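You operate a simulated robot arm through the tools that you are given. There is no shell and no other tool. Be economical: measure what you need, move in short steps, check, and stop when the job is done.

Carry out the task below with a simulated robot arm. There is one attempt and no reset: what you move stays moved.

TASK
Gauge the bearing well's depth and fit the spacer that fills it.
Fine: park the gauge arm again before you fit it; leave the other spacers where they are.
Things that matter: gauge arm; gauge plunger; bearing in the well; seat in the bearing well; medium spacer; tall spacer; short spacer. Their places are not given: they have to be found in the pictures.

It is judged by the outcome, as a careful person would: the job done as asked, and still so three seconds after it is handed in. It fails if anything else is knocked over, pushed out of place, dropped, spilled or broken.

THE ROBOT
A 6-joint arm with a two-finger parallel gripper, fixed in place. Base frame: the origin is at the foot of the arm, x ahead of it, y to its left, z up; the work surface is at about z = 0.85. Lengths are in m, angles in degrees, forces in N, time in s.
With the tool pointing down near the work surface it reaches from about 0.26 to 0.68 m from the base axis. Its first joint turns from -66.0 to 66.0 degrees. Payload 2.9 kg.
Tool frame: the origin (TCP) lies between the finger pads and is the grasp point; the fingertips stand 0.03 m ahead of it; z points along the fingers, y is the line along which they close. The gripper opens to 0.11 m. The fingers are 0.02 m wide and 0.01 m thick; the gripper's body (0.048 by 0.112 m) begins 0.055 m behind the TCP.
Orientation is told as [roll, pitch, yaw] about the base's x, y, z axes, in that order, counted from this pose: with the fingers straight down and closing along the base's y, the tool's x points along the base's -x, its y along +y and its z along -z.

THE INTERFACE
- The arm moves only by the tool step_arm. Its argument "deltas" is a list that holds one entry, the list of rows, each a list of 7 numbers: the shift along the tool's x, y, z in m, then the turn, a rotation vector about the tool's x, y, z in degrees, then the closure in counts, from 0 (fully open) to 255 (shut). In form: [[[tx, ty, tz, rx, ry, rz, gripper], ...]]. A call has 1 to 20 rows; each row is the pose to reach, as a shift and turn from the pose commanded when the call began, along the tool's axes at that moment. A row lasts 0.2 s, in which the tool goes at most 0.05 m and 8.6 degrees; a call with a longer step from one row to the next is refused whole, and so is a gripper value outside its range. A pose out of reach is approached as far as the arm can. The call stops where the force on the tool passes 70 N (or 10 N more than at its start, if that is more) or the arm is blocked; 0.2 s more then pass. The fingers move at their own pace (about 0.108 m/s each) and stop on an object; they squeeze with about 28 N. The grip force told is the motor's: it shows also when the fingers shut on nothing. Time passes only in rows, and 0.2 s behind the last, so rows that repeat a pose let the fingers close. It gives the time, the measured TCP pose, the force on the tool (base axes), the opening and the grip force at its end, in the units of the frame above (readings bear some noise).
- Cameras (640 x 400 px; columns grow to the right, rows downward): "scene" is fixed at [0.0629, 0.4188, 1.3947]; the picture's right is [-0.87, -0.49, 0.00], its down [-0.23, 0.41, -0.89] and it looks along [0.43, -0.77, -0.47] (base axes); focal length 264 px, centre (320, 200). "wrist" rides on the gripper at [-0.036, 0, -0.057] in the tool frame; the picture's right is [0.00, -1.00, 0.00], its down [0.97, 0.00, -0.24] and it looks along [0.24, 0.00, 0.97] (tool axes); focal length 218 px, centre (320, 200).
- get_image(camera): a new picture of that camera. No time passes.
- measure_at(camera, pixels): there is no depth. For up to 12 entries [column, row, z] of the newest picture of that camera ("zoom" is the newest enlarged one), the place [x, y] in the base frame at which the ray of that pixel passes the height z, good to about 0.003 m. No time passes.
- zoom(camera, box): a new picture of the part [left, top, right, bottom] of that camera's present view, enlarged. No time passes.
- job_done(): hands the job in; it is judged then, once.

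Work in short steps. Measure before you move; look again where a grasp or a placing could have gone wrong, and mend it. You have 80 turns and 38 pictures in all, the two below and enlarged ones among them. Open the gripper and draw the arm clear of the work before you hand the job in, unless the task says otherwise; then end with one line.

The tools are called by a JSON object that holds its "fn" and its "kwargs". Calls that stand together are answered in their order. step_arm: Moves the arm, as the interface text tells. Its arguments: {"type":"object","properties":{"deltas":{"type":"array","items":{"type":"array","items":{"type":"array","items":{"type":"number"}}}}},"required":["deltas"]} The other tools are called the same way: get_image (camera) takes a picture; measure_at (camera, pixels) gives the place at which the rays of pixels pass given heights; zoom (camera, box) takes an enlarged picture of a part of a camera's view; job_done () hands the job in.

At the start:

```text
t: 0.0
eef_pos: [0.3578, -0.056, 1.3062]
orientation: [0.0, -0.2, 0.0]
ft_force: [-0.1, 0.2, -0.9]
gripper_width: 0.1102
grasp_force: 0.1
```

scene: 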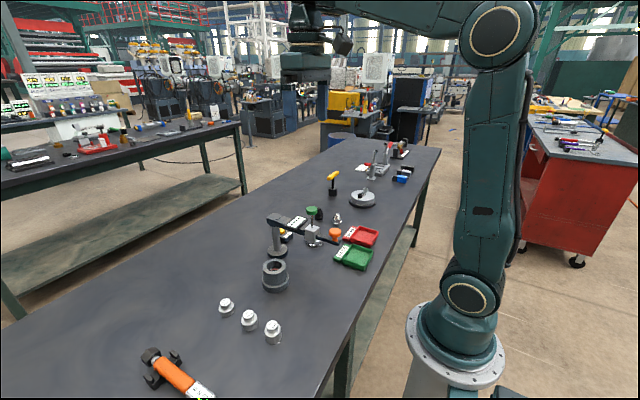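
wrist: 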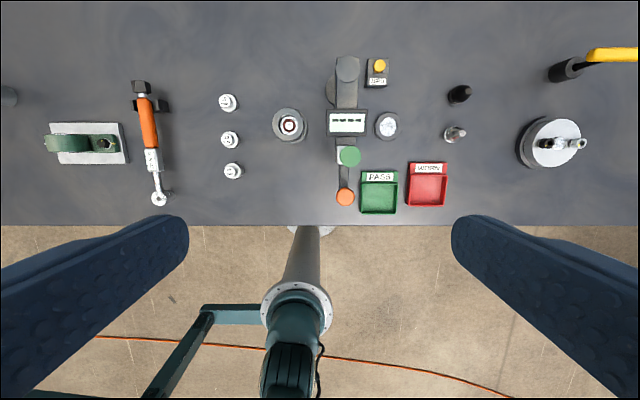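

I start by zooming in on the gauge and spacers in both views.

{"fn": "zoom", "kwargs": {"camera": "scene", "box": [200, 170, 400, 350]}}

{"fn": "zoom", "kwargs": {"camera": "wrist", "box": [200, 40, 460, 220]}}

```text
2.22 times, centred on (300, 260) of scene
```

zoom: 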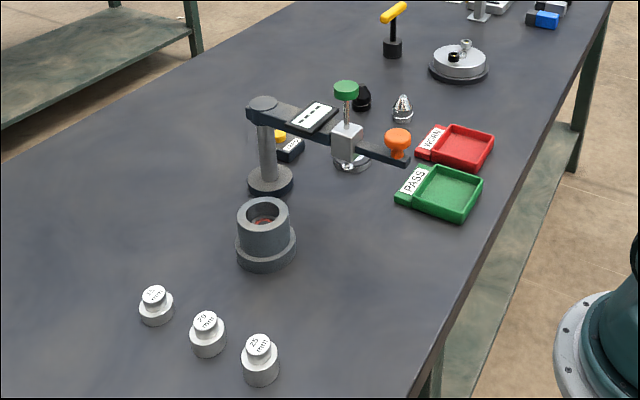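

```text
2.22 times, centred on (330, 130) of wrist
```

zoom: 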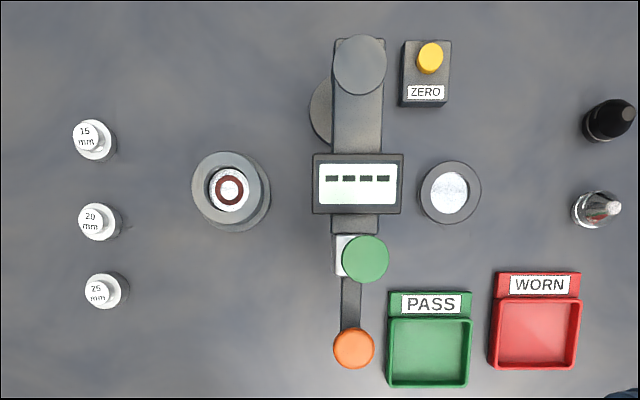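

The gauge arm pivots on a post, with a green plunger knob and an orange handle. To its right is an anvil with a ZERO button, and to its left the well. I measure these at several heights.

{"fn": "measure_at", "kwargs": {"camera": "zoom", "pixels": [[360, 65, 0.95], [360, 65, 1.0], [365, 259, 0.95], [365, 259, 1.0], [353, 348, 0.95], [353, 348, 1.0], [229, 188, 0.85], [229, 188, 0.91], [450, 190, 0.85], [450, 190, 0.87], [430, 55, 0.88], [430, 55, 0.9]]}}

{"fn": "measure_at", "kwargs": {"camera": "scene", "pixels": [[283, 217, 0.95], [283, 217, 1.0], [312, 210, 0.95], [312, 210, 1.0], [335, 232, 0.95], [335, 232, 1.0], [274, 266, 0.89], [274, 266, 0.91], [226, 302, 0.87], [249, 313, 0.87], [273, 325, 0.87], [273, 325, 0.89]]}}

{"fn": "measure_at", "kwargs": {"camera": "wrist", "pixels": [[227, 102, 0.88], [229, 139, 0.88], [233, 170, 0.88], [227, 102, 0.87], [229, 139, 0.87], [233, 170, 0.87], [344, 190, 0.9], [289, 125, 0.9]]}}

```text
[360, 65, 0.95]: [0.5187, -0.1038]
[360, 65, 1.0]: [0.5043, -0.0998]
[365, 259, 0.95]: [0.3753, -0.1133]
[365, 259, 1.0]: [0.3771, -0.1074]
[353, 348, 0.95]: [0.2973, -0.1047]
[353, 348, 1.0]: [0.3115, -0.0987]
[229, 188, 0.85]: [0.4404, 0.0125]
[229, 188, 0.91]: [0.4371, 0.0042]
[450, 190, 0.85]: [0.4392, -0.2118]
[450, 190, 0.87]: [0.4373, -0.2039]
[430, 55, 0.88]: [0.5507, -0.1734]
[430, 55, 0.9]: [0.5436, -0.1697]
```

```text
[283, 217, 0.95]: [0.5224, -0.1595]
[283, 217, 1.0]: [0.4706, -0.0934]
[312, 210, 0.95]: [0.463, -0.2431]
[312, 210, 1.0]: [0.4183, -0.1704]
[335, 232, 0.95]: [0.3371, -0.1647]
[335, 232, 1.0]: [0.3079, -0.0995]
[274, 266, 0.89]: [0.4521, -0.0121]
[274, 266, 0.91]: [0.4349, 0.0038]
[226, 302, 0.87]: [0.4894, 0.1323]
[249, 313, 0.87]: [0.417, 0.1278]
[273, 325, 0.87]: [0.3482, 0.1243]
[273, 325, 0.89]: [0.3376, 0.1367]
```

```text
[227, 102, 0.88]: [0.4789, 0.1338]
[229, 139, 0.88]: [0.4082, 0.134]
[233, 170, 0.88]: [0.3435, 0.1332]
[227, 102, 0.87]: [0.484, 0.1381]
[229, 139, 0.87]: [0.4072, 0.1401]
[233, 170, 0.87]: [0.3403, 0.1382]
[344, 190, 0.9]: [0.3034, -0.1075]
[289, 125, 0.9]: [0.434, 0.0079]
```

Triangulated: pivot ≈(0.503,-0.10), green knob top ≈(0.378,-0.103,1.045), orange knob ≈(0.31,-0.099,1.0), well ≈(0.437,0.004), anvil ≈(0.437,-0.205). Well and anvil both sit on the plunger's arc. I move above the orange handle.

{"fn": "step_arm", "kwargs": {"deltas": [[[0.01, -0.009, 0.04, 0, 0, 0, 60], [0.02, -0.018, 0.08, 0, 0, 0, 120], [0.03, -0.027, 0.12, 0, 0, 0, 120], [0.04, -0.036, 0.16, 0, 0, 0, 120], [0.048, -0.043, 0.2, 0, 0, 0, 120], [0.048, -0.043, 0.2, 0, 0, 0, 120]]]}}

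{"fn": "get_image", "kwargs": {"camera": "wrist"}}

{"fn": "zoom", "kwargs": {"camera": "scene", "box": [240, 180, 380, 270]}}

```text
t: 1.4
eef_pos: [0.3092, -0.1011, 1.1068]
orientation: [-0.1, -0.2, 0.0]
ft_force: [-0.2, 0.2, 0.1]
gripper_width: 0.0584
grasp_force: 0.1
```

```text
33 pictures are left
```

wrist: 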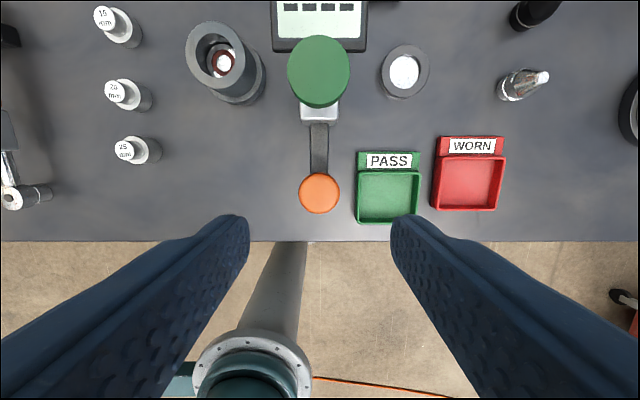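

```text
4.44 times, centred on (310, 225) of scene
```

zoom: 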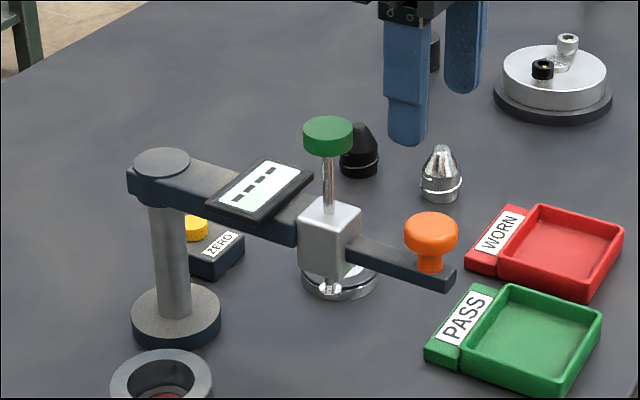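

{"fn": "measure_at", "kwargs": {"camera": "wrist", "pixels": [[320, 194, 0.98], [320, 194, 0.99], [320, 194, 1.0], [299, 194, 0.98], [341, 194, 0.98], [319, 70, 1.04], [319, 70, 1.05], [223, 60, 0.88], [404, 72, 0.88]]}}

{"fn": "measure_at", "kwargs": {"camera": "zoom", "pixels": [[431, 226, 0.98], [431, 226, 0.99], [431, 226, 1.0], [428, 270, 0.95], [428, 270, 0.96], [428, 270, 0.97], [328, 135, 1.04], [328, 135, 1.05], [162, 162, 1.0], [162, 162, 1.01], [329, 290, 0.91], [329, 290, 0.92]]}}

```text
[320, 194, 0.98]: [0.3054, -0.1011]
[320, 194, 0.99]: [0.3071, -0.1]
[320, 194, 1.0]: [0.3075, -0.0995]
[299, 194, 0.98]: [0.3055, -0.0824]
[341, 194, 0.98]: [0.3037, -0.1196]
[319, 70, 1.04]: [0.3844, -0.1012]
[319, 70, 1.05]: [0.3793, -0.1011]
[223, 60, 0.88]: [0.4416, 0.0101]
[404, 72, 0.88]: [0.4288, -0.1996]
```

```text
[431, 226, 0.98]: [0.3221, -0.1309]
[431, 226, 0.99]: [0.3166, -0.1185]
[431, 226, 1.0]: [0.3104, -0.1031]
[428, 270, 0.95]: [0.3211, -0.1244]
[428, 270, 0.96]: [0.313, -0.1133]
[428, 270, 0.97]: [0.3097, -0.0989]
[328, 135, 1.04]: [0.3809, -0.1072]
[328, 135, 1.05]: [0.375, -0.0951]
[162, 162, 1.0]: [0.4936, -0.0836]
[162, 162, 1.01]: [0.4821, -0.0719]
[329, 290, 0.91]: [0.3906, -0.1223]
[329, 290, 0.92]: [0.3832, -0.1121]
```

Orange knob at (0.3075,-0.0995), top z≈1.0, ≈0.035 wide. I descend around it and close.

{"fn": "step_arm", "kwargs": {"deltas": [[[0.0008, 0.0008, 0.04, 0, 0, 0, 120], [0.0017, 0.0016, 0.08, 0, 0, 0, 120], [0.0017, 0.0016, 0.1, 0, 0, 0, 120], [0.0017, 0.0016, 0.109, 0, 0, 0, 120], [0.0017, 0.0016, 0.109, 0, 0, 0, 255], [0.0017, 0.0016, 0.109, 0, 0, 0, 255], [0.0017, 0.0016, 0.109, 0, 0, 0, 255]]]}}

{"fn": "zoom", "kwargs": {"camera": "scene", "box": [240, 180, 380, 270]}}

```text
t: 3.0
eef_pos: [0.31, -0.0989, 0.9966]
orientation: [0.0, 0.0, 0.1]
ft_force: [1.7, 0.3, -5.8]
gripper_width: 0.0313
grasp_force: 45.2
```

```text
4.44 times, centred on (310, 225) of scene
```

zoom: 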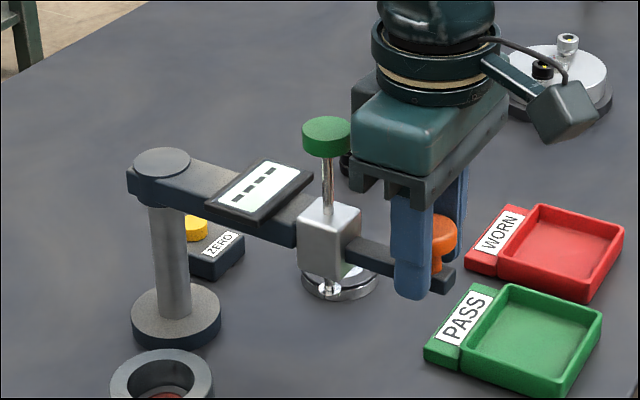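

Knob is held. I swing the arm towards the well along its arc (R≈0.197), first 14° as a test.

{"fn": "step_arm", "kwargs": {"deltas": [[[-0.0004, 0.012, 0, 0, 0, 3.5, 255], [-0.0015, 0.024, 0, 0, 0, 7, 255], [-0.0033, 0.0359, 0, 0, 0, 10.5, 255], [-0.0058, 0.0477, 0, 0, 0, 14, 255], [-0.0058, 0.0477, 0, 0, 0, 14, 255]]]}}

{"fn": "zoom", "kwargs": {"camera": "scene", "box": [230, 180, 390, 290]}}

```text
t: 4.2
eef_pos: [0.3171, -0.0501, 0.9978]
orientation: [0.0, -0.2, -14.0]
ft_force: [19.3, -5.5, -24.5]
gripper_width: 0.0311
grasp_force: 44.7
```

```text
3.64 times, centred on (310, 235) of scene
```

zoom: 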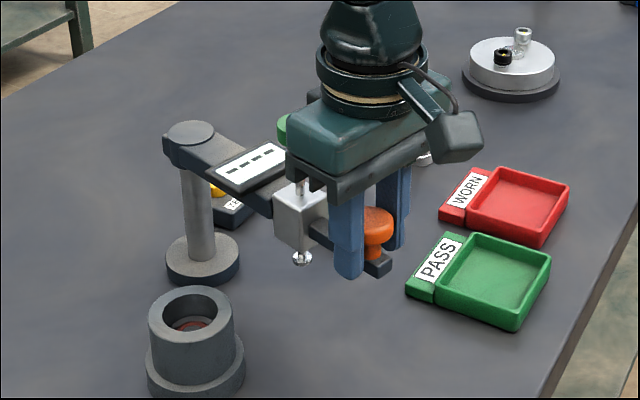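

The arm follows, with some side strain from the hard grip. I loosen to a cage around the knob (≈0.036) and swing on to about 50°.

{"fn": "step_arm", "kwargs": {"deltas": [[[0, 0, 0, 0, 0, 0, 172], [0, 0, 0, 0, 0, 0, 172], [-0.0011, 0.0204, 0, 0, 0, 6, 172], [-0.0043, 0.0405, 0, 0, 0, 12, 172], [-0.0095, 0.0603, 0, 0, 0, 18, 172], [-0.0169, 0.0793, 0, 0, 0, 24, 172], [-0.0261, 0.0975, 0, 0, 0, 30, 172], [-0.0372, 0.1146, 0, 0, 0, 36, 172], [-0.0372, 0.1146, 0, 0, 0, 36, 172]]]}}

{"fn": "zoom", "kwargs": {"camera": "scene", "box": [210, 170, 370, 300]}}

{"fn": "get_image", "kwargs": {"camera": "wrist"}}

```text
t: 6.2
eef_pos: [0.3783, 0.0529, 0.9987]
orientation: [0.1, 0.0, -50.1]
ft_force: [0.3, -1.1, 0.0]
gripper_width: 0.0356
grasp_force: 0.0
```

```text
3.08 times, centred on (290, 235) of scene
```

zoom: 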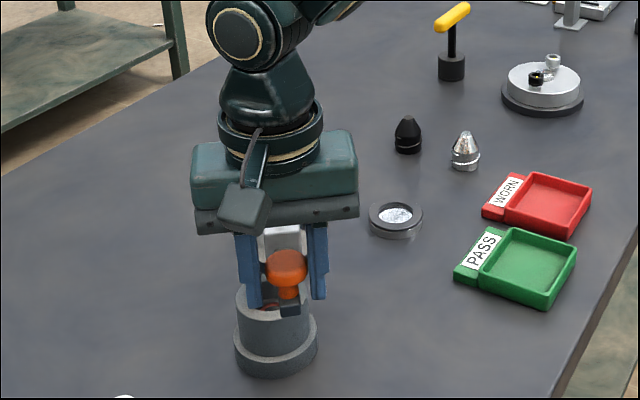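

```text
28 pictures are left
```

wrist: 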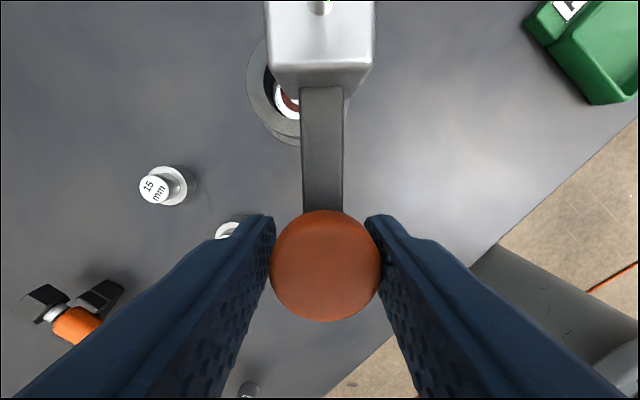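

{"fn": "measure_at", "kwargs": {"camera": "wrist", "pixels": [[325, 266, 1.0], [323, 150, 0.968], [320, 8, 1.0]]}}

{"fn": "step_arm", "kwargs": {"deltas": [[[-0.0004, 0.0119, 0, 0, 0, 3.5, 172], [-0.0015, 0.0241, 0, 0, 0, 7, 172], [-0.0015, 0.0241, 0, 0, 0, 7, 172]]]}}

{"fn": "get_image", "kwargs": {"camera": "wrist"}}

```text
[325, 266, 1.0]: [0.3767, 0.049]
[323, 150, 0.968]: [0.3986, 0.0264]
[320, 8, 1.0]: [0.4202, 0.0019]
```

```text
t: 7.0
eef_pos: [0.3975, 0.0663, 0.9981]
orientation: [0.0, 0.0, -57.1]
ft_force: [-1.2, -2.3, 0.9]
gripper_width: 0.037
grasp_force: 1.1
```

```text
27 pictures are left
```

wrist: 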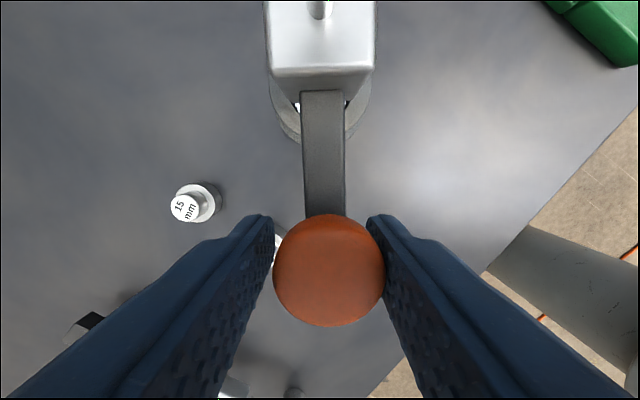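

Well now nearly centred under the bar (well centre col ≈319, bar ≈323). I nudge about 0.7° further, then open and lift away from the knob to check alignment.

{"fn": "step_arm", "kwargs": {"deltas": [[[0, 0.0025, 0, 0, 0, 0.7, 172], [0, 0.0025, 0, 0, 0, 0.7, 172], [0, 0.0, 0, 0, 0, 0.7, 130], [0, 0.0, 0, 0, 0, 0.7, 130], [0, 0, -0.04, 0, 0, 0.7, 130], [0, 0, -0.08, 0, 0, 0.7, 130], [0, 0, -0.12, 0, 0, 0.7, 130], [0, 0, -0.16, 0, 0, 0.7, 130], [0, 0, -0.16, 0, 0, 0.7, 130]]]}}

{"fn": "get_image", "kwargs": {"camera": "wrist"}}

{"fn": "zoom", "kwargs": {"camera": "scene", "box": [220, 190, 340, 300]}}

```text
t: 9.0
eef_pos: [0.3962, 0.0636, 1.1567]
orientation: [0.1, 0.0, -57.7]
ft_force: [0.2, -0.2, -0.5]
gripper_width: 0.0537
grasp_force: 0.0
```

```text
26 pictures are left
```

wrist: 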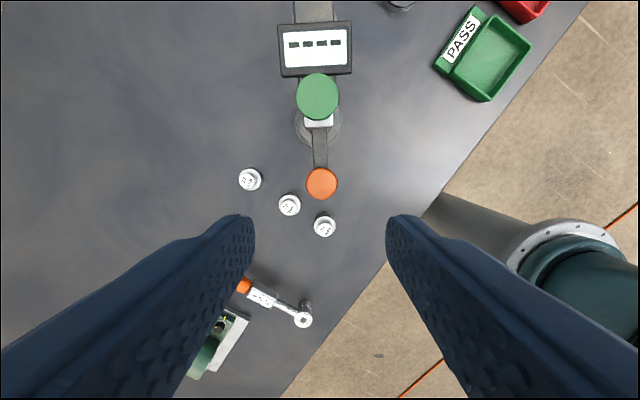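

```text
3.64 times, centred on (280, 245) of scene
```

zoom: 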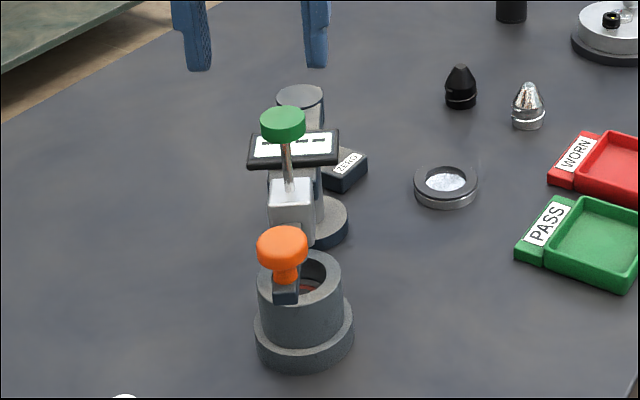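

{"fn": "measure_at", "kwargs": {"camera": "wrist", "pixels": [[318, 97, 1.045], [319, 122, 0.85], [322, 183, 1.0], [295, 122, 0.865], [343, 122, 0.865], [319, 147, 0.865]]}}

{"fn": "measure_at", "kwargs": {"camera": "zoom", "pixels": [[283, 118, 1.045], [282, 240, 1.0], [300, 280, 0.91], [300, 280, 0.9], [300, 280, 0.915]]}}

{"fn": "zoom", "kwargs": {"camera": "wrist", "box": [260, 0, 380, 200]}}

```text
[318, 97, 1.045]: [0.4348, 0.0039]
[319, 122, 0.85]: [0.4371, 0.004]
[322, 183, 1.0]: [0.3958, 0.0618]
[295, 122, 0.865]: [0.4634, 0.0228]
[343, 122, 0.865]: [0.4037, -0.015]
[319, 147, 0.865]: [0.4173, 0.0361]
```

```text
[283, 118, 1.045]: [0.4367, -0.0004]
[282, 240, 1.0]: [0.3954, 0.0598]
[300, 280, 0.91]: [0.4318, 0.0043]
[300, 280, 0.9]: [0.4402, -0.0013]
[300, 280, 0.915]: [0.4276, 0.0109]
```

```text
2.00 times, centred on (320, 100) of wrist
```

zoom: 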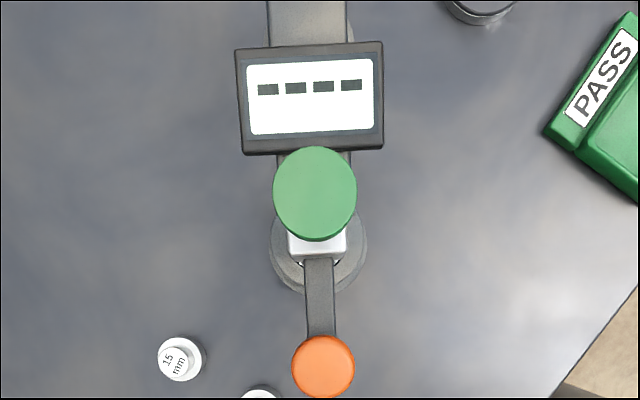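

Green knob at ≈(0.4355,0.003), over the well centre ≈(0.436,0.004). I shut the fingers and go above the green knob.

{"fn": "step_arm", "kwargs": {"deltas": [[[-0.024, 0, 0, 0, 0, 0, 255], [-0.048, 0, 0, 0, 0, 0, 255], [-0.0722, 0.0008, 0, 0, 0, 0, 255], [-0.0722, 0.0008, 0.035, 0, 0, 0, 255], [-0.0722, 0.0008, 0.065, 0, 0, 0, 255], [-0.0722, 0.0008, 0.065, 0, 0, 0, 255]]]}}

{"fn": "get_image", "kwargs": {"camera": "wrist"}}

{"fn": "zoom", "kwargs": {"camera": "scene", "box": [220, 190, 340, 300]}}

```text
t: 10.4
eef_pos: [0.4366, 0.0055, 1.0921]
orientation: [0.0, -0.1, -57.7]
ft_force: [0.6, 0.0, 0.0]
gripper_width: 0.0
grasp_force: 28.1
```

```text
23 pictures are left
```

wrist: 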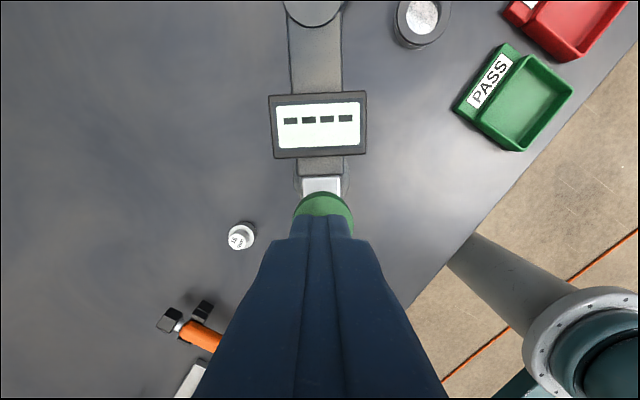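

```text
3.64 times, centred on (280, 245) of scene
```

zoom: 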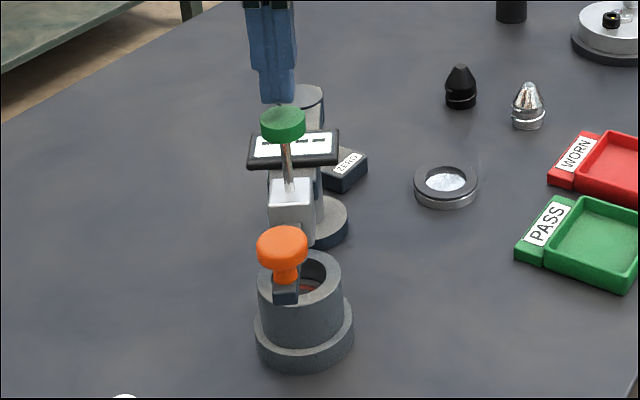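

The wrist camera sees the display. I press down slowly.

{"fn": "step_arm", "kwargs": {"deltas": [[[0, -0.001, 0.008, 0, 0, 0, 255], [0, -0.002, 0.014, 0, 0, 0, 255], [0, -0.002, 0.018, 0, 0, 0, 255], [0, -0.002, 0.022, 0, 0, 0, 255], [0, -0.002, 0.026, 0, 0, 0, 255], [0, -0.002, 0.03, 0, 0, 0, 255]]]}}

{"fn": "get_image", "kwargs": {"camera": "wrist"}}

```text
t: 11.8
eef_pos: [0.4352, 0.0045, 1.0614]
orientation: [0.1, 0.0, -57.7]
ft_force: [-0.6, 1.0, 1.6]
gripper_width: 0.0002
grasp_force: 27.9
```

```text
21 pictures are left
```

wrist: 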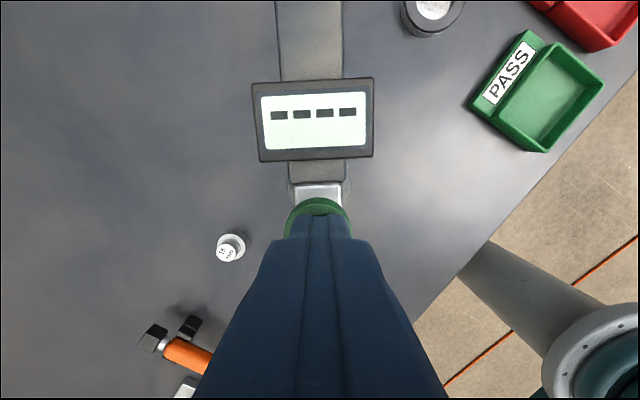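

{"fn": "step_arm", "kwargs": {"deltas": [[[0, 0, 0.003, 0, 0, 0, 255], [0, 0, 0.006, 0, 0, 0, 255], [0, 0, 0.009, 0, 0, 0, 255], [0, 0, 0.012, 0, 0, 0, 255], [0, 0, 0.015, 0, 0, 0, 255], [0, 0, 0.018, 0, 0, 0, 255], [0, 0, 0.021, 0, 0, 0, 255]]]}}

{"fn": "get_image", "kwargs": {"camera": "wrist"}}

```text
t: 13.4
eef_pos: [0.4347, 0.0046, 1.0435]
orientation: [0.2, -0.2, -57.7]
ft_force: [-5.4, -2.8, 28.6]
gripper_width: 0.0002
grasp_force: 27.8
```

```text
20 pictures are left
```

wrist: 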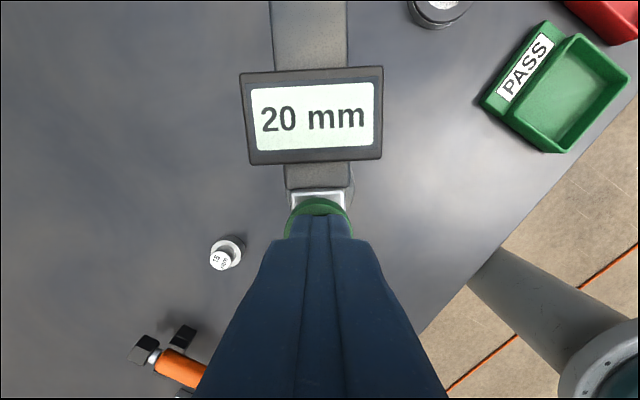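

The display reads 20 mm: the medium spacer (consistent with stroke). I rise and return above the orange handle.

{"fn": "step_arm", "kwargs": {"deltas": [[[0, 0, -0.015, 0, 0, 0, 255], [0, 0, -0.055, 0, 0, 0, 255], [0, 0, -0.1, 0, 0, 0, 255], [0.035, -0.0015, -0.1, 0, 0, 0, 130], [0.0687, -0.003, -0.1, 0, 0, 0, 130], [0.0687, -0.003, -0.1, 0, 0, 0, 130]]]}}

{"fn": "get_image", "kwargs": {"camera": "wrist"}}

```text
t: 14.8
eef_pos: [0.3947, 0.0606, 1.1436]
orientation: [0.1, 0.0, -57.7]
ft_force: [-0.1, -0.2, -0.2]
gripper_width: 0.054
grasp_force: 0.0
```

```text
19 pictures are left
```

wrist: 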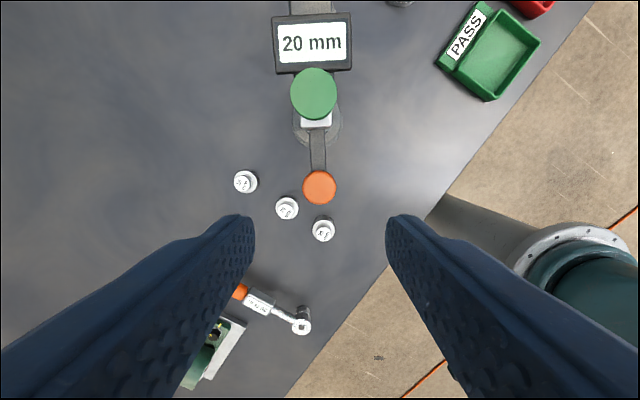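

{"fn": "step_arm", "kwargs": {"deltas": [[[0, 0, 0.045, 0, 0, 0, 130], [0, 0, 0.09, 0, 0, 0, 130], [0, 0, 0.125, 0, 0, 0, 130], [0, 0, 0.1456, 0, 0, 0, 130], [0, 0, 0.1456, 0, 0, 0, 172], [0, 0, 0.1456, 0, 0, 0, 172]]]}}

{"fn": "step_arm", "kwargs": {"deltas": [[[-0.0004, -0.0119, 0, 0, 0, -3.5, 172], [-0.0015, -0.0238, 0, 0, 0, -7, 172], [-0.0058, -0.0472, 0, 0, 0, -14, 172], [-0.013, -0.0699, 0, 0, 0, -21, 172], [-0.0228, -0.0915, 0, 0, 0, -28, 172], [-0.0353, -0.1118, 0, 0, 0, -35, 172], [-0.0501, -0.1305, 0, 0, 0, -42, 172], [-0.0671, -0.1472, 0, 0, 0, -49, 172], [-0.086, -0.1617, 0, 0, 0, -56, 172], [-0.0908, -0.1648, 0, 0, 0, -57.7, 172], [-0.0908, -0.1648, 0, 0, 0, -57.7, 172]]]}}

{"fn": "get_image", "kwargs": {"camera": "wrist"}}

```text
t: 16.2
eef_pos: [0.3968, 0.0602, 0.9957]
orientation: [0.1, 0.0, -57.7]
ft_force: [1.0, -0.2, 0.3]
gripper_width: 0.0359
grasp_force: 0.0
```

```text
t: 18.6
eef_pos: [0.3072, -0.1045, 0.9966]
orientation: [-0.1, -0.1, 0.1]
ft_force: [0.7, -0.2, 0.1]
gripper_width: 0.0358
grasp_force: 0.0
```

```text
18 pictures are left
```

wrist: 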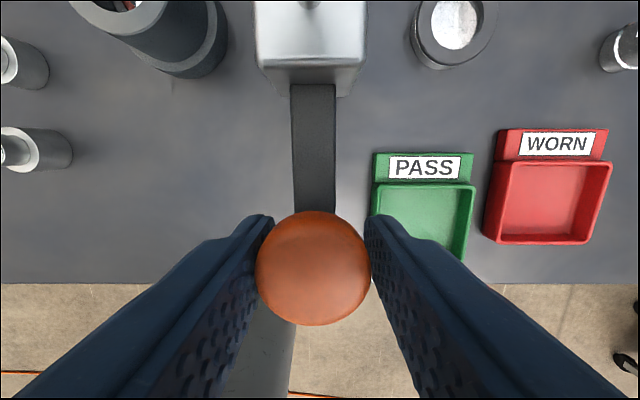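

Handle is back at y≈-0.1015, originally ≈-0.0995; I nudge it back slightly, open and lift.

{"fn": "step_arm", "kwargs": {"deltas": [[[0, 0.004, 0, 0, 0, 0, 172], [0, 0.0068, 0, 0, 0, 0, 172], [0, 0.0068, 0, 0, 0, 0, 172], [0, 0.005, 0, 0, 0, 0, 130], [0, 0.005, 0, 0, 0, 0, 130], [0, 0.005, -0.05, 0, 0, 0, 130], [0, 0.005, -0.1, 0, 0, 0, 130], [0, 0.005, -0.1, 0, 0, 0, 130]]]}}

{"fn": "get_image", "kwargs": {"camera": "wrist"}}

```text
t: 20.4
eef_pos: [0.3035, -0.0986, 1.0976]
orientation: [0.0, -0.2, -0.1]
ft_force: [0.3, -0.9, -0.1]
gripper_width: 0.0539
grasp_force: 0.1
```

```text
17 pictures are left
```

wrist: 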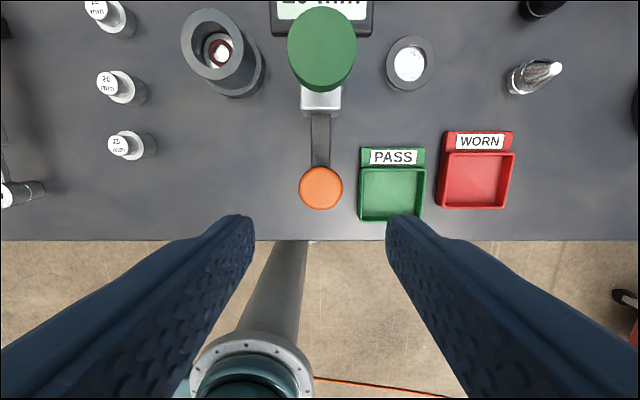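

The gauge arm is parked as before. I move above the 20 mm spacer at ≈(0.41,0.135).

{"fn": "step_arm", "kwargs": {"deltas": [[[-0.018, 0.039, 0, 0, 0, 0, 130], [-0.036, 0.078, 0, 0, 0, 0, 130], [-0.054, 0.117, 0, 0, 0, 0, 130], [-0.072, 0.156, 0, 0, 0, 0, 130], [-0.09, 0.195, 0, 0, 0, 0, 130], [-0.1065, 0.2336, 0, 0, 0, 0, 130], [-0.1065, 0.2336, 0.04, 0, 0, 0, 130], [-0.1065, 0.2336, 0.08, 0, 0, 0, 130], [-0.1065, 0.2336, 0.08, 0, 0, 0, 130]]]}}

{"fn": "get_image", "kwargs": {"camera": "wrist"}}

{"fn": "zoom", "kwargs": {"camera": "scene", "box": [210, 240, 310, 350]}}

```text
t: 22.4
eef_pos: [0.4128, 0.1324, 1.0164]
orientation: [-0.1, -0.2, 0.0]
ft_force: [0.4, 0.4, 0.0]
gripper_width: 0.0539
grasp_force: 0.1
```

```text
16 pictures are left
```

wrist: 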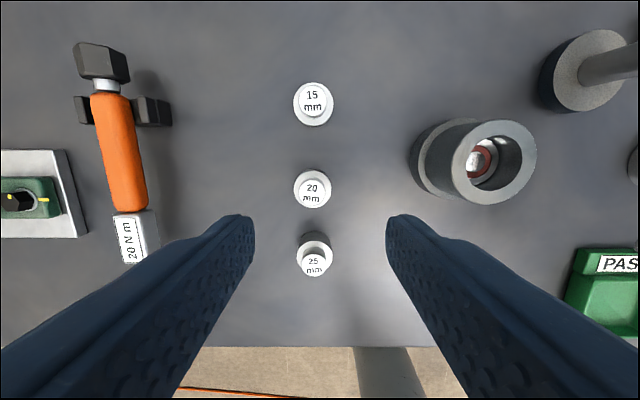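

```text
3.64 times, centred on (260, 295) of scene
```

zoom: 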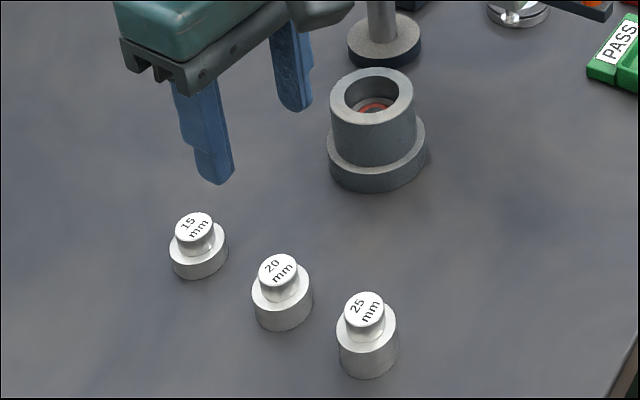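

{"fn": "measure_at", "kwargs": {"camera": "wrist", "pixels": [[312, 188, 0.88], [298, 188, 0.88], [326, 188, 0.88], [312, 189, 0.87], [294, 189, 0.87], [331, 189, 0.87], [501, 162, 0.91], [465, 162, 0.91], [537, 162, 0.91], [501, 125, 0.91], [501, 203, 0.91], [484, 163, 0.89]]}}

{"fn": "measure_at", "kwargs": {"camera": "zoom", "pixels": [[278, 268, 0.875], [278, 268, 0.88], [278, 268, 0.885], [278, 268, 0.89], [281, 290, 0.87], [372, 94, 0.9], [372, 94, 0.905], [372, 94, 0.91], [372, 94, 0.915]]}}

{"fn": "zoom", "kwargs": {"camera": "wrist", "box": [280, 90, 560, 265]}}

```text
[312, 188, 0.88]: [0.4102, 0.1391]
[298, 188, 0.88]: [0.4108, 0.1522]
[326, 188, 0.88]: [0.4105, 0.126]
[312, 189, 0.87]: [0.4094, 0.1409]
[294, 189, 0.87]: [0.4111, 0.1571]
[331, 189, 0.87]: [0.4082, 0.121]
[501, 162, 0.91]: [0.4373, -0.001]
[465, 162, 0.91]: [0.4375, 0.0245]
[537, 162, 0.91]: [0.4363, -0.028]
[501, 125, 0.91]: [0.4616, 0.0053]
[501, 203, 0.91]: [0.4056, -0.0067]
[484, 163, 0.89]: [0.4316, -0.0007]
```

```text
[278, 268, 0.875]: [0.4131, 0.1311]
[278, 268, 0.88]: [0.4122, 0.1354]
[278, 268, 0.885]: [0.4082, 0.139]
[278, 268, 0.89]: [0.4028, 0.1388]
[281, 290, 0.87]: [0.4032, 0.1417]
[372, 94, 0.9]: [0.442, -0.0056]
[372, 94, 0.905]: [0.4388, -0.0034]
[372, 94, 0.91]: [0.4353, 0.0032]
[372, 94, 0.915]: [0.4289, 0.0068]
```

```text
2.29 times, centred on (420, 178) of wrist
```

zoom: 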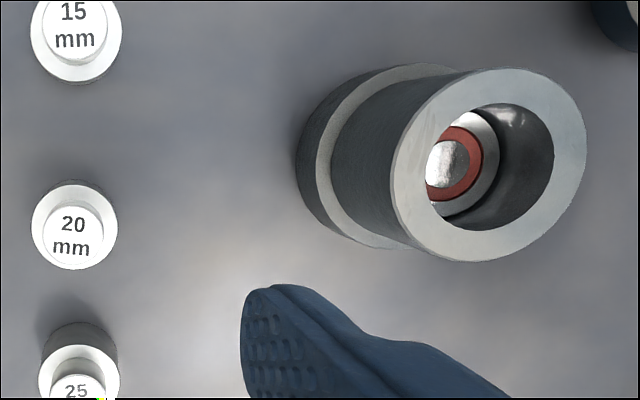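

Spacer knob ≈(0.410,0.139), top ≈0.883. To get precise relative alignment, I view the well from right above in the same geometry.

{"fn": "step_arm", "kwargs": {"deltas": [[[0, 0, -0.03, 0, 0, 0, 130], [-0.007, -0.034, -0.03, 0, 0, 0, 130], [-0.014, -0.068, -0.03, 0, 0, 0, 130], [-0.02, -0.1, -0.03, 0, 0, 0, 130], [-0.0245, -0.1304, -0.03, 0, 0, 0, 130], [-0.0245, -0.1304, -0.03, 0, 0, 0, 130]]]}}

{"fn": "zoom", "kwargs": {"camera": "wrist", "box": [240, 150, 400, 250]}}

```text
t: 23.8
eef_pos: [0.4369, 0.0026, 1.0469]
orientation: [0.1, -0.2, 0.0]
ft_force: [0.5, 0.1, 0.0]
gripper_width: 0.0542
grasp_force: 0.1
```

```text
4.00 times, centred on (320, 200) of wrist
```

zoom: 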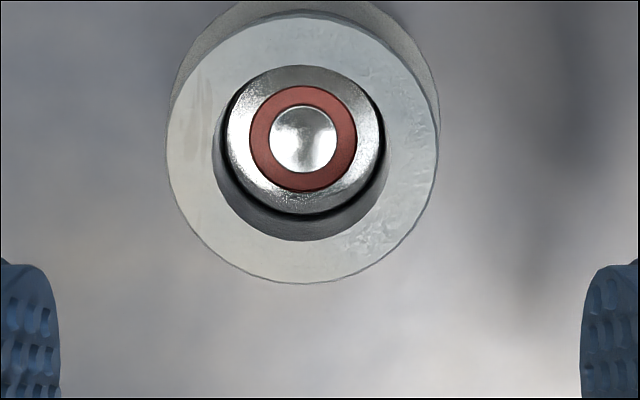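

{"fn": "measure_at", "kwargs": {"camera": "zoom", "pixels": [[302, 146, 0.91], [302, 146, 0.905], [167, 146, 0.91], [437, 146, 0.91], [302, 9, 0.91], [302, 283, 0.91], [213, 150, 0.91], [391, 150, 0.91], [305, 138, 0.885], [305, 138, 0.89]]}}

```text
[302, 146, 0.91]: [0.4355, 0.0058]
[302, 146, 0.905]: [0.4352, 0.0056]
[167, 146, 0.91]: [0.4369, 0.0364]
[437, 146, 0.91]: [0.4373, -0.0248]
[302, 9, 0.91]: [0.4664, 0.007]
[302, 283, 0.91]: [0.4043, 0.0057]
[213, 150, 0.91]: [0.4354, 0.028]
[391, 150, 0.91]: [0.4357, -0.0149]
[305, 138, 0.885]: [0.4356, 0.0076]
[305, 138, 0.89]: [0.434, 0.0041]
```

Well centre ≈(0.4355,0.006), bore ≈0.04. Back over the spacer for a closer look.

{"fn": "step_arm", "kwargs": {"deltas": [[[0.006, 0.034, 0, 0, 0, 0, 130], [0.012, 0.068, 0, 0, 0, 0, 130], [0.018, 0.102, 0, 0, 0, 0, 130], [0.0265, 0.1368, 0, 0, 0, 0, 130], [0.0265, 0.1368, 0.04, 0, 0, 0, 130], [0.0265, 0.1368, 0.08, 0, 0, 0, 130], [0.0265, 0.1368, 0.08, 0, 0, 0, 130]]]}}

{"fn": "zoom", "kwargs": {"camera": "wrist", "box": [240, 150, 400, 250]}}

```text
t: 25.4
eef_pos: [0.4107, 0.1405, 0.965]
orientation: [0.0, 0.0, 0.0]
ft_force: [0.2, 0.1, 0.2]
gripper_width: 0.054
grasp_force: 0.1
```

```text
4.00 times, centred on (320, 200) of wrist
```

zoom: 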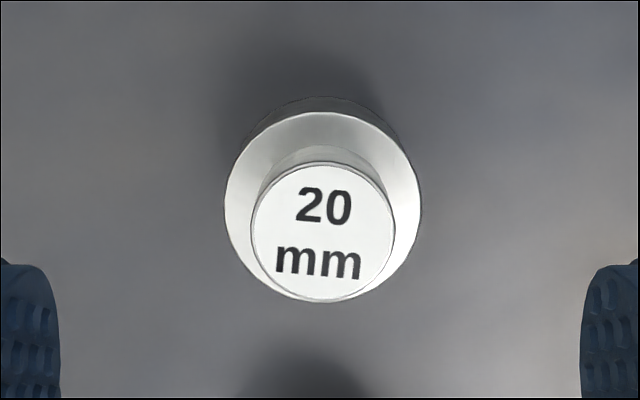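

{"fn": "measure_at", "kwargs": {"camera": "zoom", "pixels": [[322, 231, 0.88], [322, 231, 0.885], [322, 231, 0.89], [322, 207, 0.87], [322, 207, 0.872], [250, 231, 0.885], [395, 231, 0.885], [223, 207, 0.87], [421, 207, 0.87]]}}

```text
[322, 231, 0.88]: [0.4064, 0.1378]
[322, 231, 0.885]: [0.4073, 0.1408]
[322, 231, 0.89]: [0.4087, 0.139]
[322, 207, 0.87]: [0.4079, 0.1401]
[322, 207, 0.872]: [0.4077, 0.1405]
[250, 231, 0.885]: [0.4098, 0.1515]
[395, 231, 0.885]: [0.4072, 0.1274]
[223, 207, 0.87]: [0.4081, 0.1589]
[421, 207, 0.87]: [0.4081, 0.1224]
```

Spacer axis ≈(0.408,0.140), knob 0.870–0.885, ≈0.024 wide. I descend so the tips stay just above the body shoulder, and grip the knob.

{"fn": "step_arm", "kwargs": {"deltas": [[[0.0025, 0, 0.03, 0, 0, 0, 130], [0.0025, 0, 0.05, 0, 0, 0, 130], [0.0025, 0, 0.061, 0, 0, 0, 130], [0.0025, 0, 0.061, 0, 0, 0, 130], [0.0025, 0, 0.061, 0, 0, 0, 255], [0.0025, 0, 0.061, 0, 0, 0, 255], [0.0025, 0, 0.061, 0, 0, 0, 255]]]}}

{"fn": "zoom", "kwargs": {"camera": "scene", "box": [210, 270, 310, 350]}}

```text
t: 27.0
eef_pos: [0.4077, 0.1415, 0.9061]
orientation: [0.0, -0.1, -0.1]
ft_force: [-0.5, 0.3, 0.0]
gripper_width: 0.0227
grasp_force: 28.5
```

```text
5.00 times, centred on (260, 310) of scene
```

zoom: 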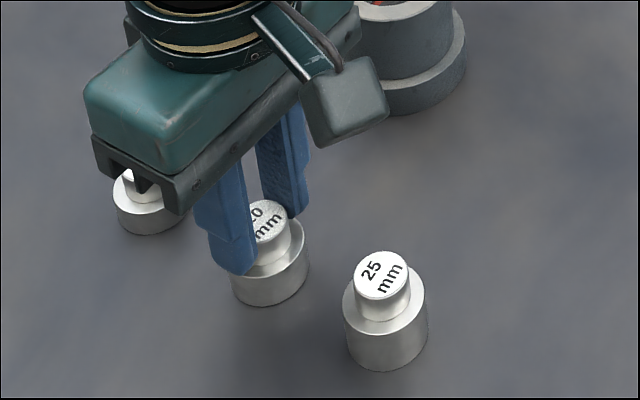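

Gripped at 0.0227 m. I lift and carry it above the well.

{"fn": "step_arm", "kwargs": {"deltas": [[[0, 0, -0.03, 0, 0, 0, 255], [0, 0, -0.08, 0, 0, 0, 255], [-0.007, -0.034, -0.08, 0, 0, 0, 255], [-0.014, -0.068, -0.08, 0, 0, 0, 255], [-0.021, -0.102, -0.08, 0, 0, 0, 255], [-0.0278, -0.135, -0.08, 0, 0, 0, 255], [-0.0278, -0.135, -0.08, 0, 0, 0, 255]]]}}

{"fn": "zoom", "kwargs": {"camera": "wrist", "box": [200, 90, 440, 290]}}

{"fn": "zoom", "kwargs": {"camera": "scene", "box": [220, 210, 330, 310]}}

```text
t: 28.6
eef_pos: [0.4374, 0.0068, 0.9859]
orientation: [-0.1, -0.1, 0.0]
ft_force: [0.4, 0.0, -1.2]
gripper_width: 0.0224
grasp_force: 27.5
```

```text
2.00 times, centred on (320, 190) of wrist
```

zoom: 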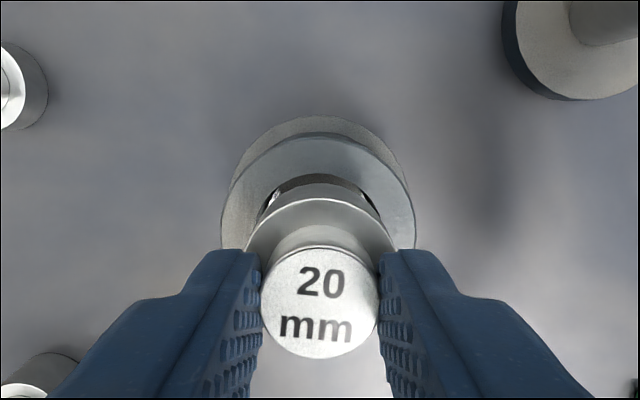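

```text
4.00 times, centred on (275, 260) of scene
```

zoom: 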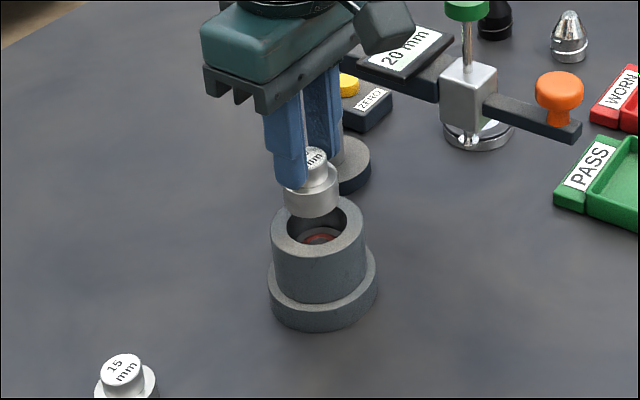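

{"fn": "measure_at", "kwargs": {"camera": "zoom", "pixels": [[317, 132, 0.91], [317, 176, 0.91], [320, 303, 0.965], [321, 199, 0.95], [317, 132, 0.91], [317, 176, 0.91]]}}

{"fn": "measure_at", "kwargs": {"camera": "wrist", "pixels": [[318.5, 156, 0.91], [318.5, 178, 0.91], [320, 241.5, 0.965], [320.5, 189.5, 0.95]]}}

```text
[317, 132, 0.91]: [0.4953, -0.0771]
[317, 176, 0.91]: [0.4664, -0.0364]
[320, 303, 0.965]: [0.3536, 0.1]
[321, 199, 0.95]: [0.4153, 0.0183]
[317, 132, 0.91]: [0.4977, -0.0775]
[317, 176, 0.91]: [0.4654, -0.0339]
```

```text
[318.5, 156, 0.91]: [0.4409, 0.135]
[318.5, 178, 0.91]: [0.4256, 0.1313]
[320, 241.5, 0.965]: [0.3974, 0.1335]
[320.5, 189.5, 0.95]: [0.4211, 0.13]
```

By geometry, spacer and bore agree within ≈0.5 mm in x and ≈0.8 mm in y. I shift +0.8 mm in y and lower slowly.

{"fn": "step_arm", "kwargs": {"deltas": [[[0, 0.0008, 0.008, 0, 0, 0, 255], [0, 0.0008, 0.016, 0, 0, 0, 255], [0, 0.0008, 0.022, 0, 0, 0, 255], [0, 0.0008, 0.028, 0, 0, 0, 255], [0, 0.0008, 0.032, 0, 0, 0, 255], [0, 0.0008, 0.035, 0, 0, 0, 255]]]}}

{"fn": "zoom", "kwargs": {"camera": "scene", "box": [220, 210, 330, 310]}}

```text
t: 30.0
eef_pos: [0.4354, 0.0072, 0.9494]
orientation: [0.0, 0.0, 0.0]
ft_force: [0.6, 0.8, -1.8]
gripper_width: 0.0227
grasp_force: 28.3
```

```text
4.00 times, centred on (275, 260) of scene
```

zoom: 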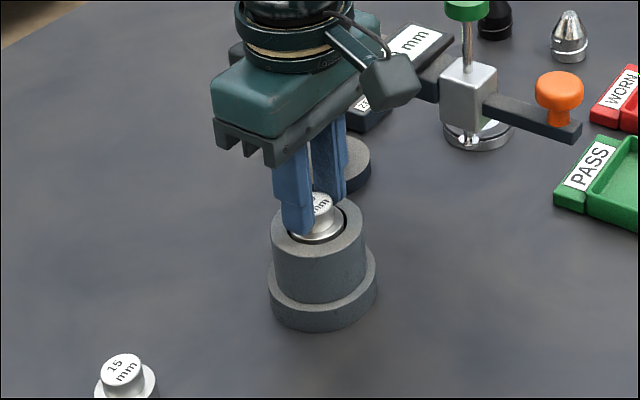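

It is inside the bore without contact. I lower by small steps to the seat.

{"fn": "step_arm", "kwargs": {"deltas": [[[0, 0, 0.001, 0, 0, 0, 255], [0, 0, 0.002, 0, 0, 0, 255], [0, 0, 0.003, 0, 0, 0, 255], [0, 0, 0.003, 0, 0, 0, 255]]]}}

```text
t: 31.0
eef_pos: [0.4353, 0.0062, 0.948]
orientation: [0.0, 0.0, 0.0]
ft_force: [-5.0, -1.7, 12.9]
gripper_width: 0.0225
grasp_force: 28.1
```

Contact at 12.9 N: seated. I release and rise.

{"fn": "step_arm", "kwargs": {"deltas": [[[0, 0, -0.0005, 0, 0, 0, 180], [0, 0, -0.0005, 0, 0, 0, 140], [0, 0, -0.0005, 0, 0, 0, 140], [0, 0, -0.03, 0, 0, 0, 140], [0, 0, -0.07, 0, 0, 0, 140], [0, 0, -0.11, 0, 0, 0, 140], [0, 0, -0.11, 0, 0, 0, 140]]]}}

{"fn": "zoom", "kwargs": {"camera": "scene", "box": [220, 210, 330, 310]}}

{"fn": "zoom", "kwargs": {"camera": "wrist", "box": [240, 140, 400, 240]}}

```text
t: 32.6
eef_pos: [0.4344, 0.0088, 1.0561]
orientation: [0.0, 0.0, 0.0]
ft_force: [0.0, -0.1, 0.4]
gripper_width: 0.0498
grasp_force: 0.0
```

```text
4.00 times, centred on (275, 260) of scene
```

zoom: 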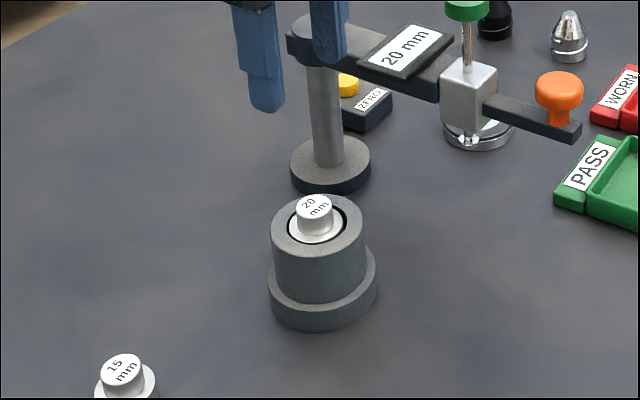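

```text
4.00 times, centred on (320, 190) of wrist
```

zoom: 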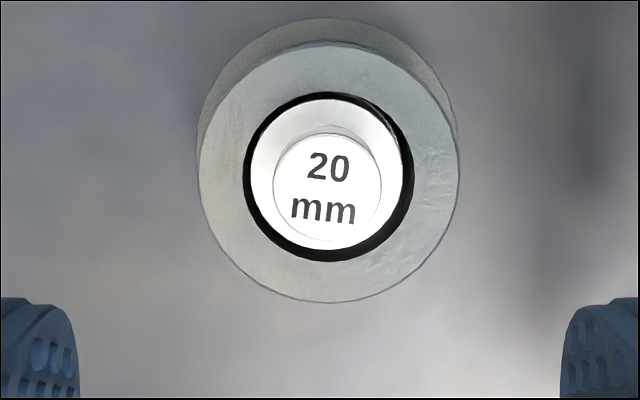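

The spacer sits flush and centred in the bore. I draw the arm clear, open, and check overall.

{"fn": "step_arm", "kwargs": {"deltas": [[[0, 0, -0.045, 0, 0, 0, 60], [0, 0, -0.09, 0, 0, 0, 0], [0, 0, -0.135, 0, 0, 0, 0], [0, 0, -0.18, 0, 0, 0, 0], [0.04, 0, -0.2, 0, 0, 0, 0], [0.07, -0.02, -0.2, 0, 0, 0, 0], [0.07, -0.02, -0.2, 0, 0, 0, 0]]]}}

{"fn": "get_image", "kwargs": {"camera": "wrist"}}

{"fn": "get_image", "kwargs": {"camera": "scene"}}

```text
t: 34.2
eef_pos: [0.3642, -0.0127, 1.2562]
orientation: [0.1, -0.1, -0.1]
ft_force: [-0.5, -0.6, 0.2]
gripper_width: 0.1098
grasp_force: 0.1
```

```text
5 pictures are left
```

wrist: 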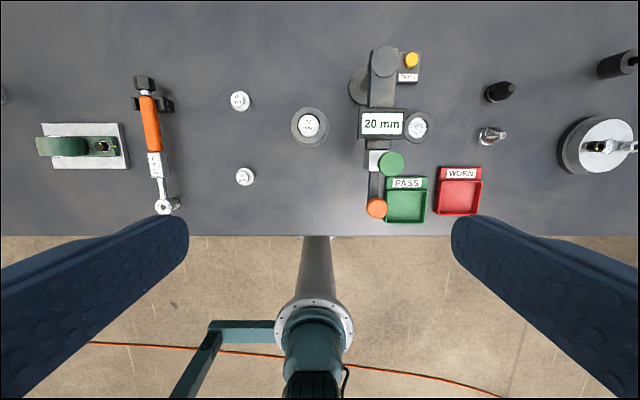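

```text
4 pictures are left
```

scene: 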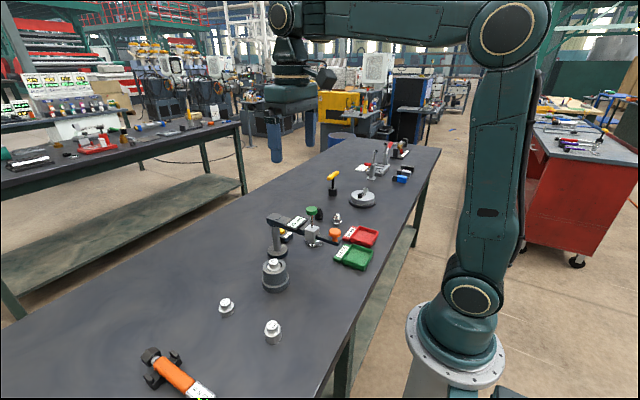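

Everything is in place: the gauge arm is parked, the other spacers are untouched and the 20 mm spacer is seated. I hand it in.

{"fn": "job_done", "kwargs": {}}

```text
The job is handed in.
```

The gauge read a well depth of 20 mm. I parked its arm, then fitted the 20 mm (medium) spacer, which sits flush with the rim; the short and tall spacers were not moved.
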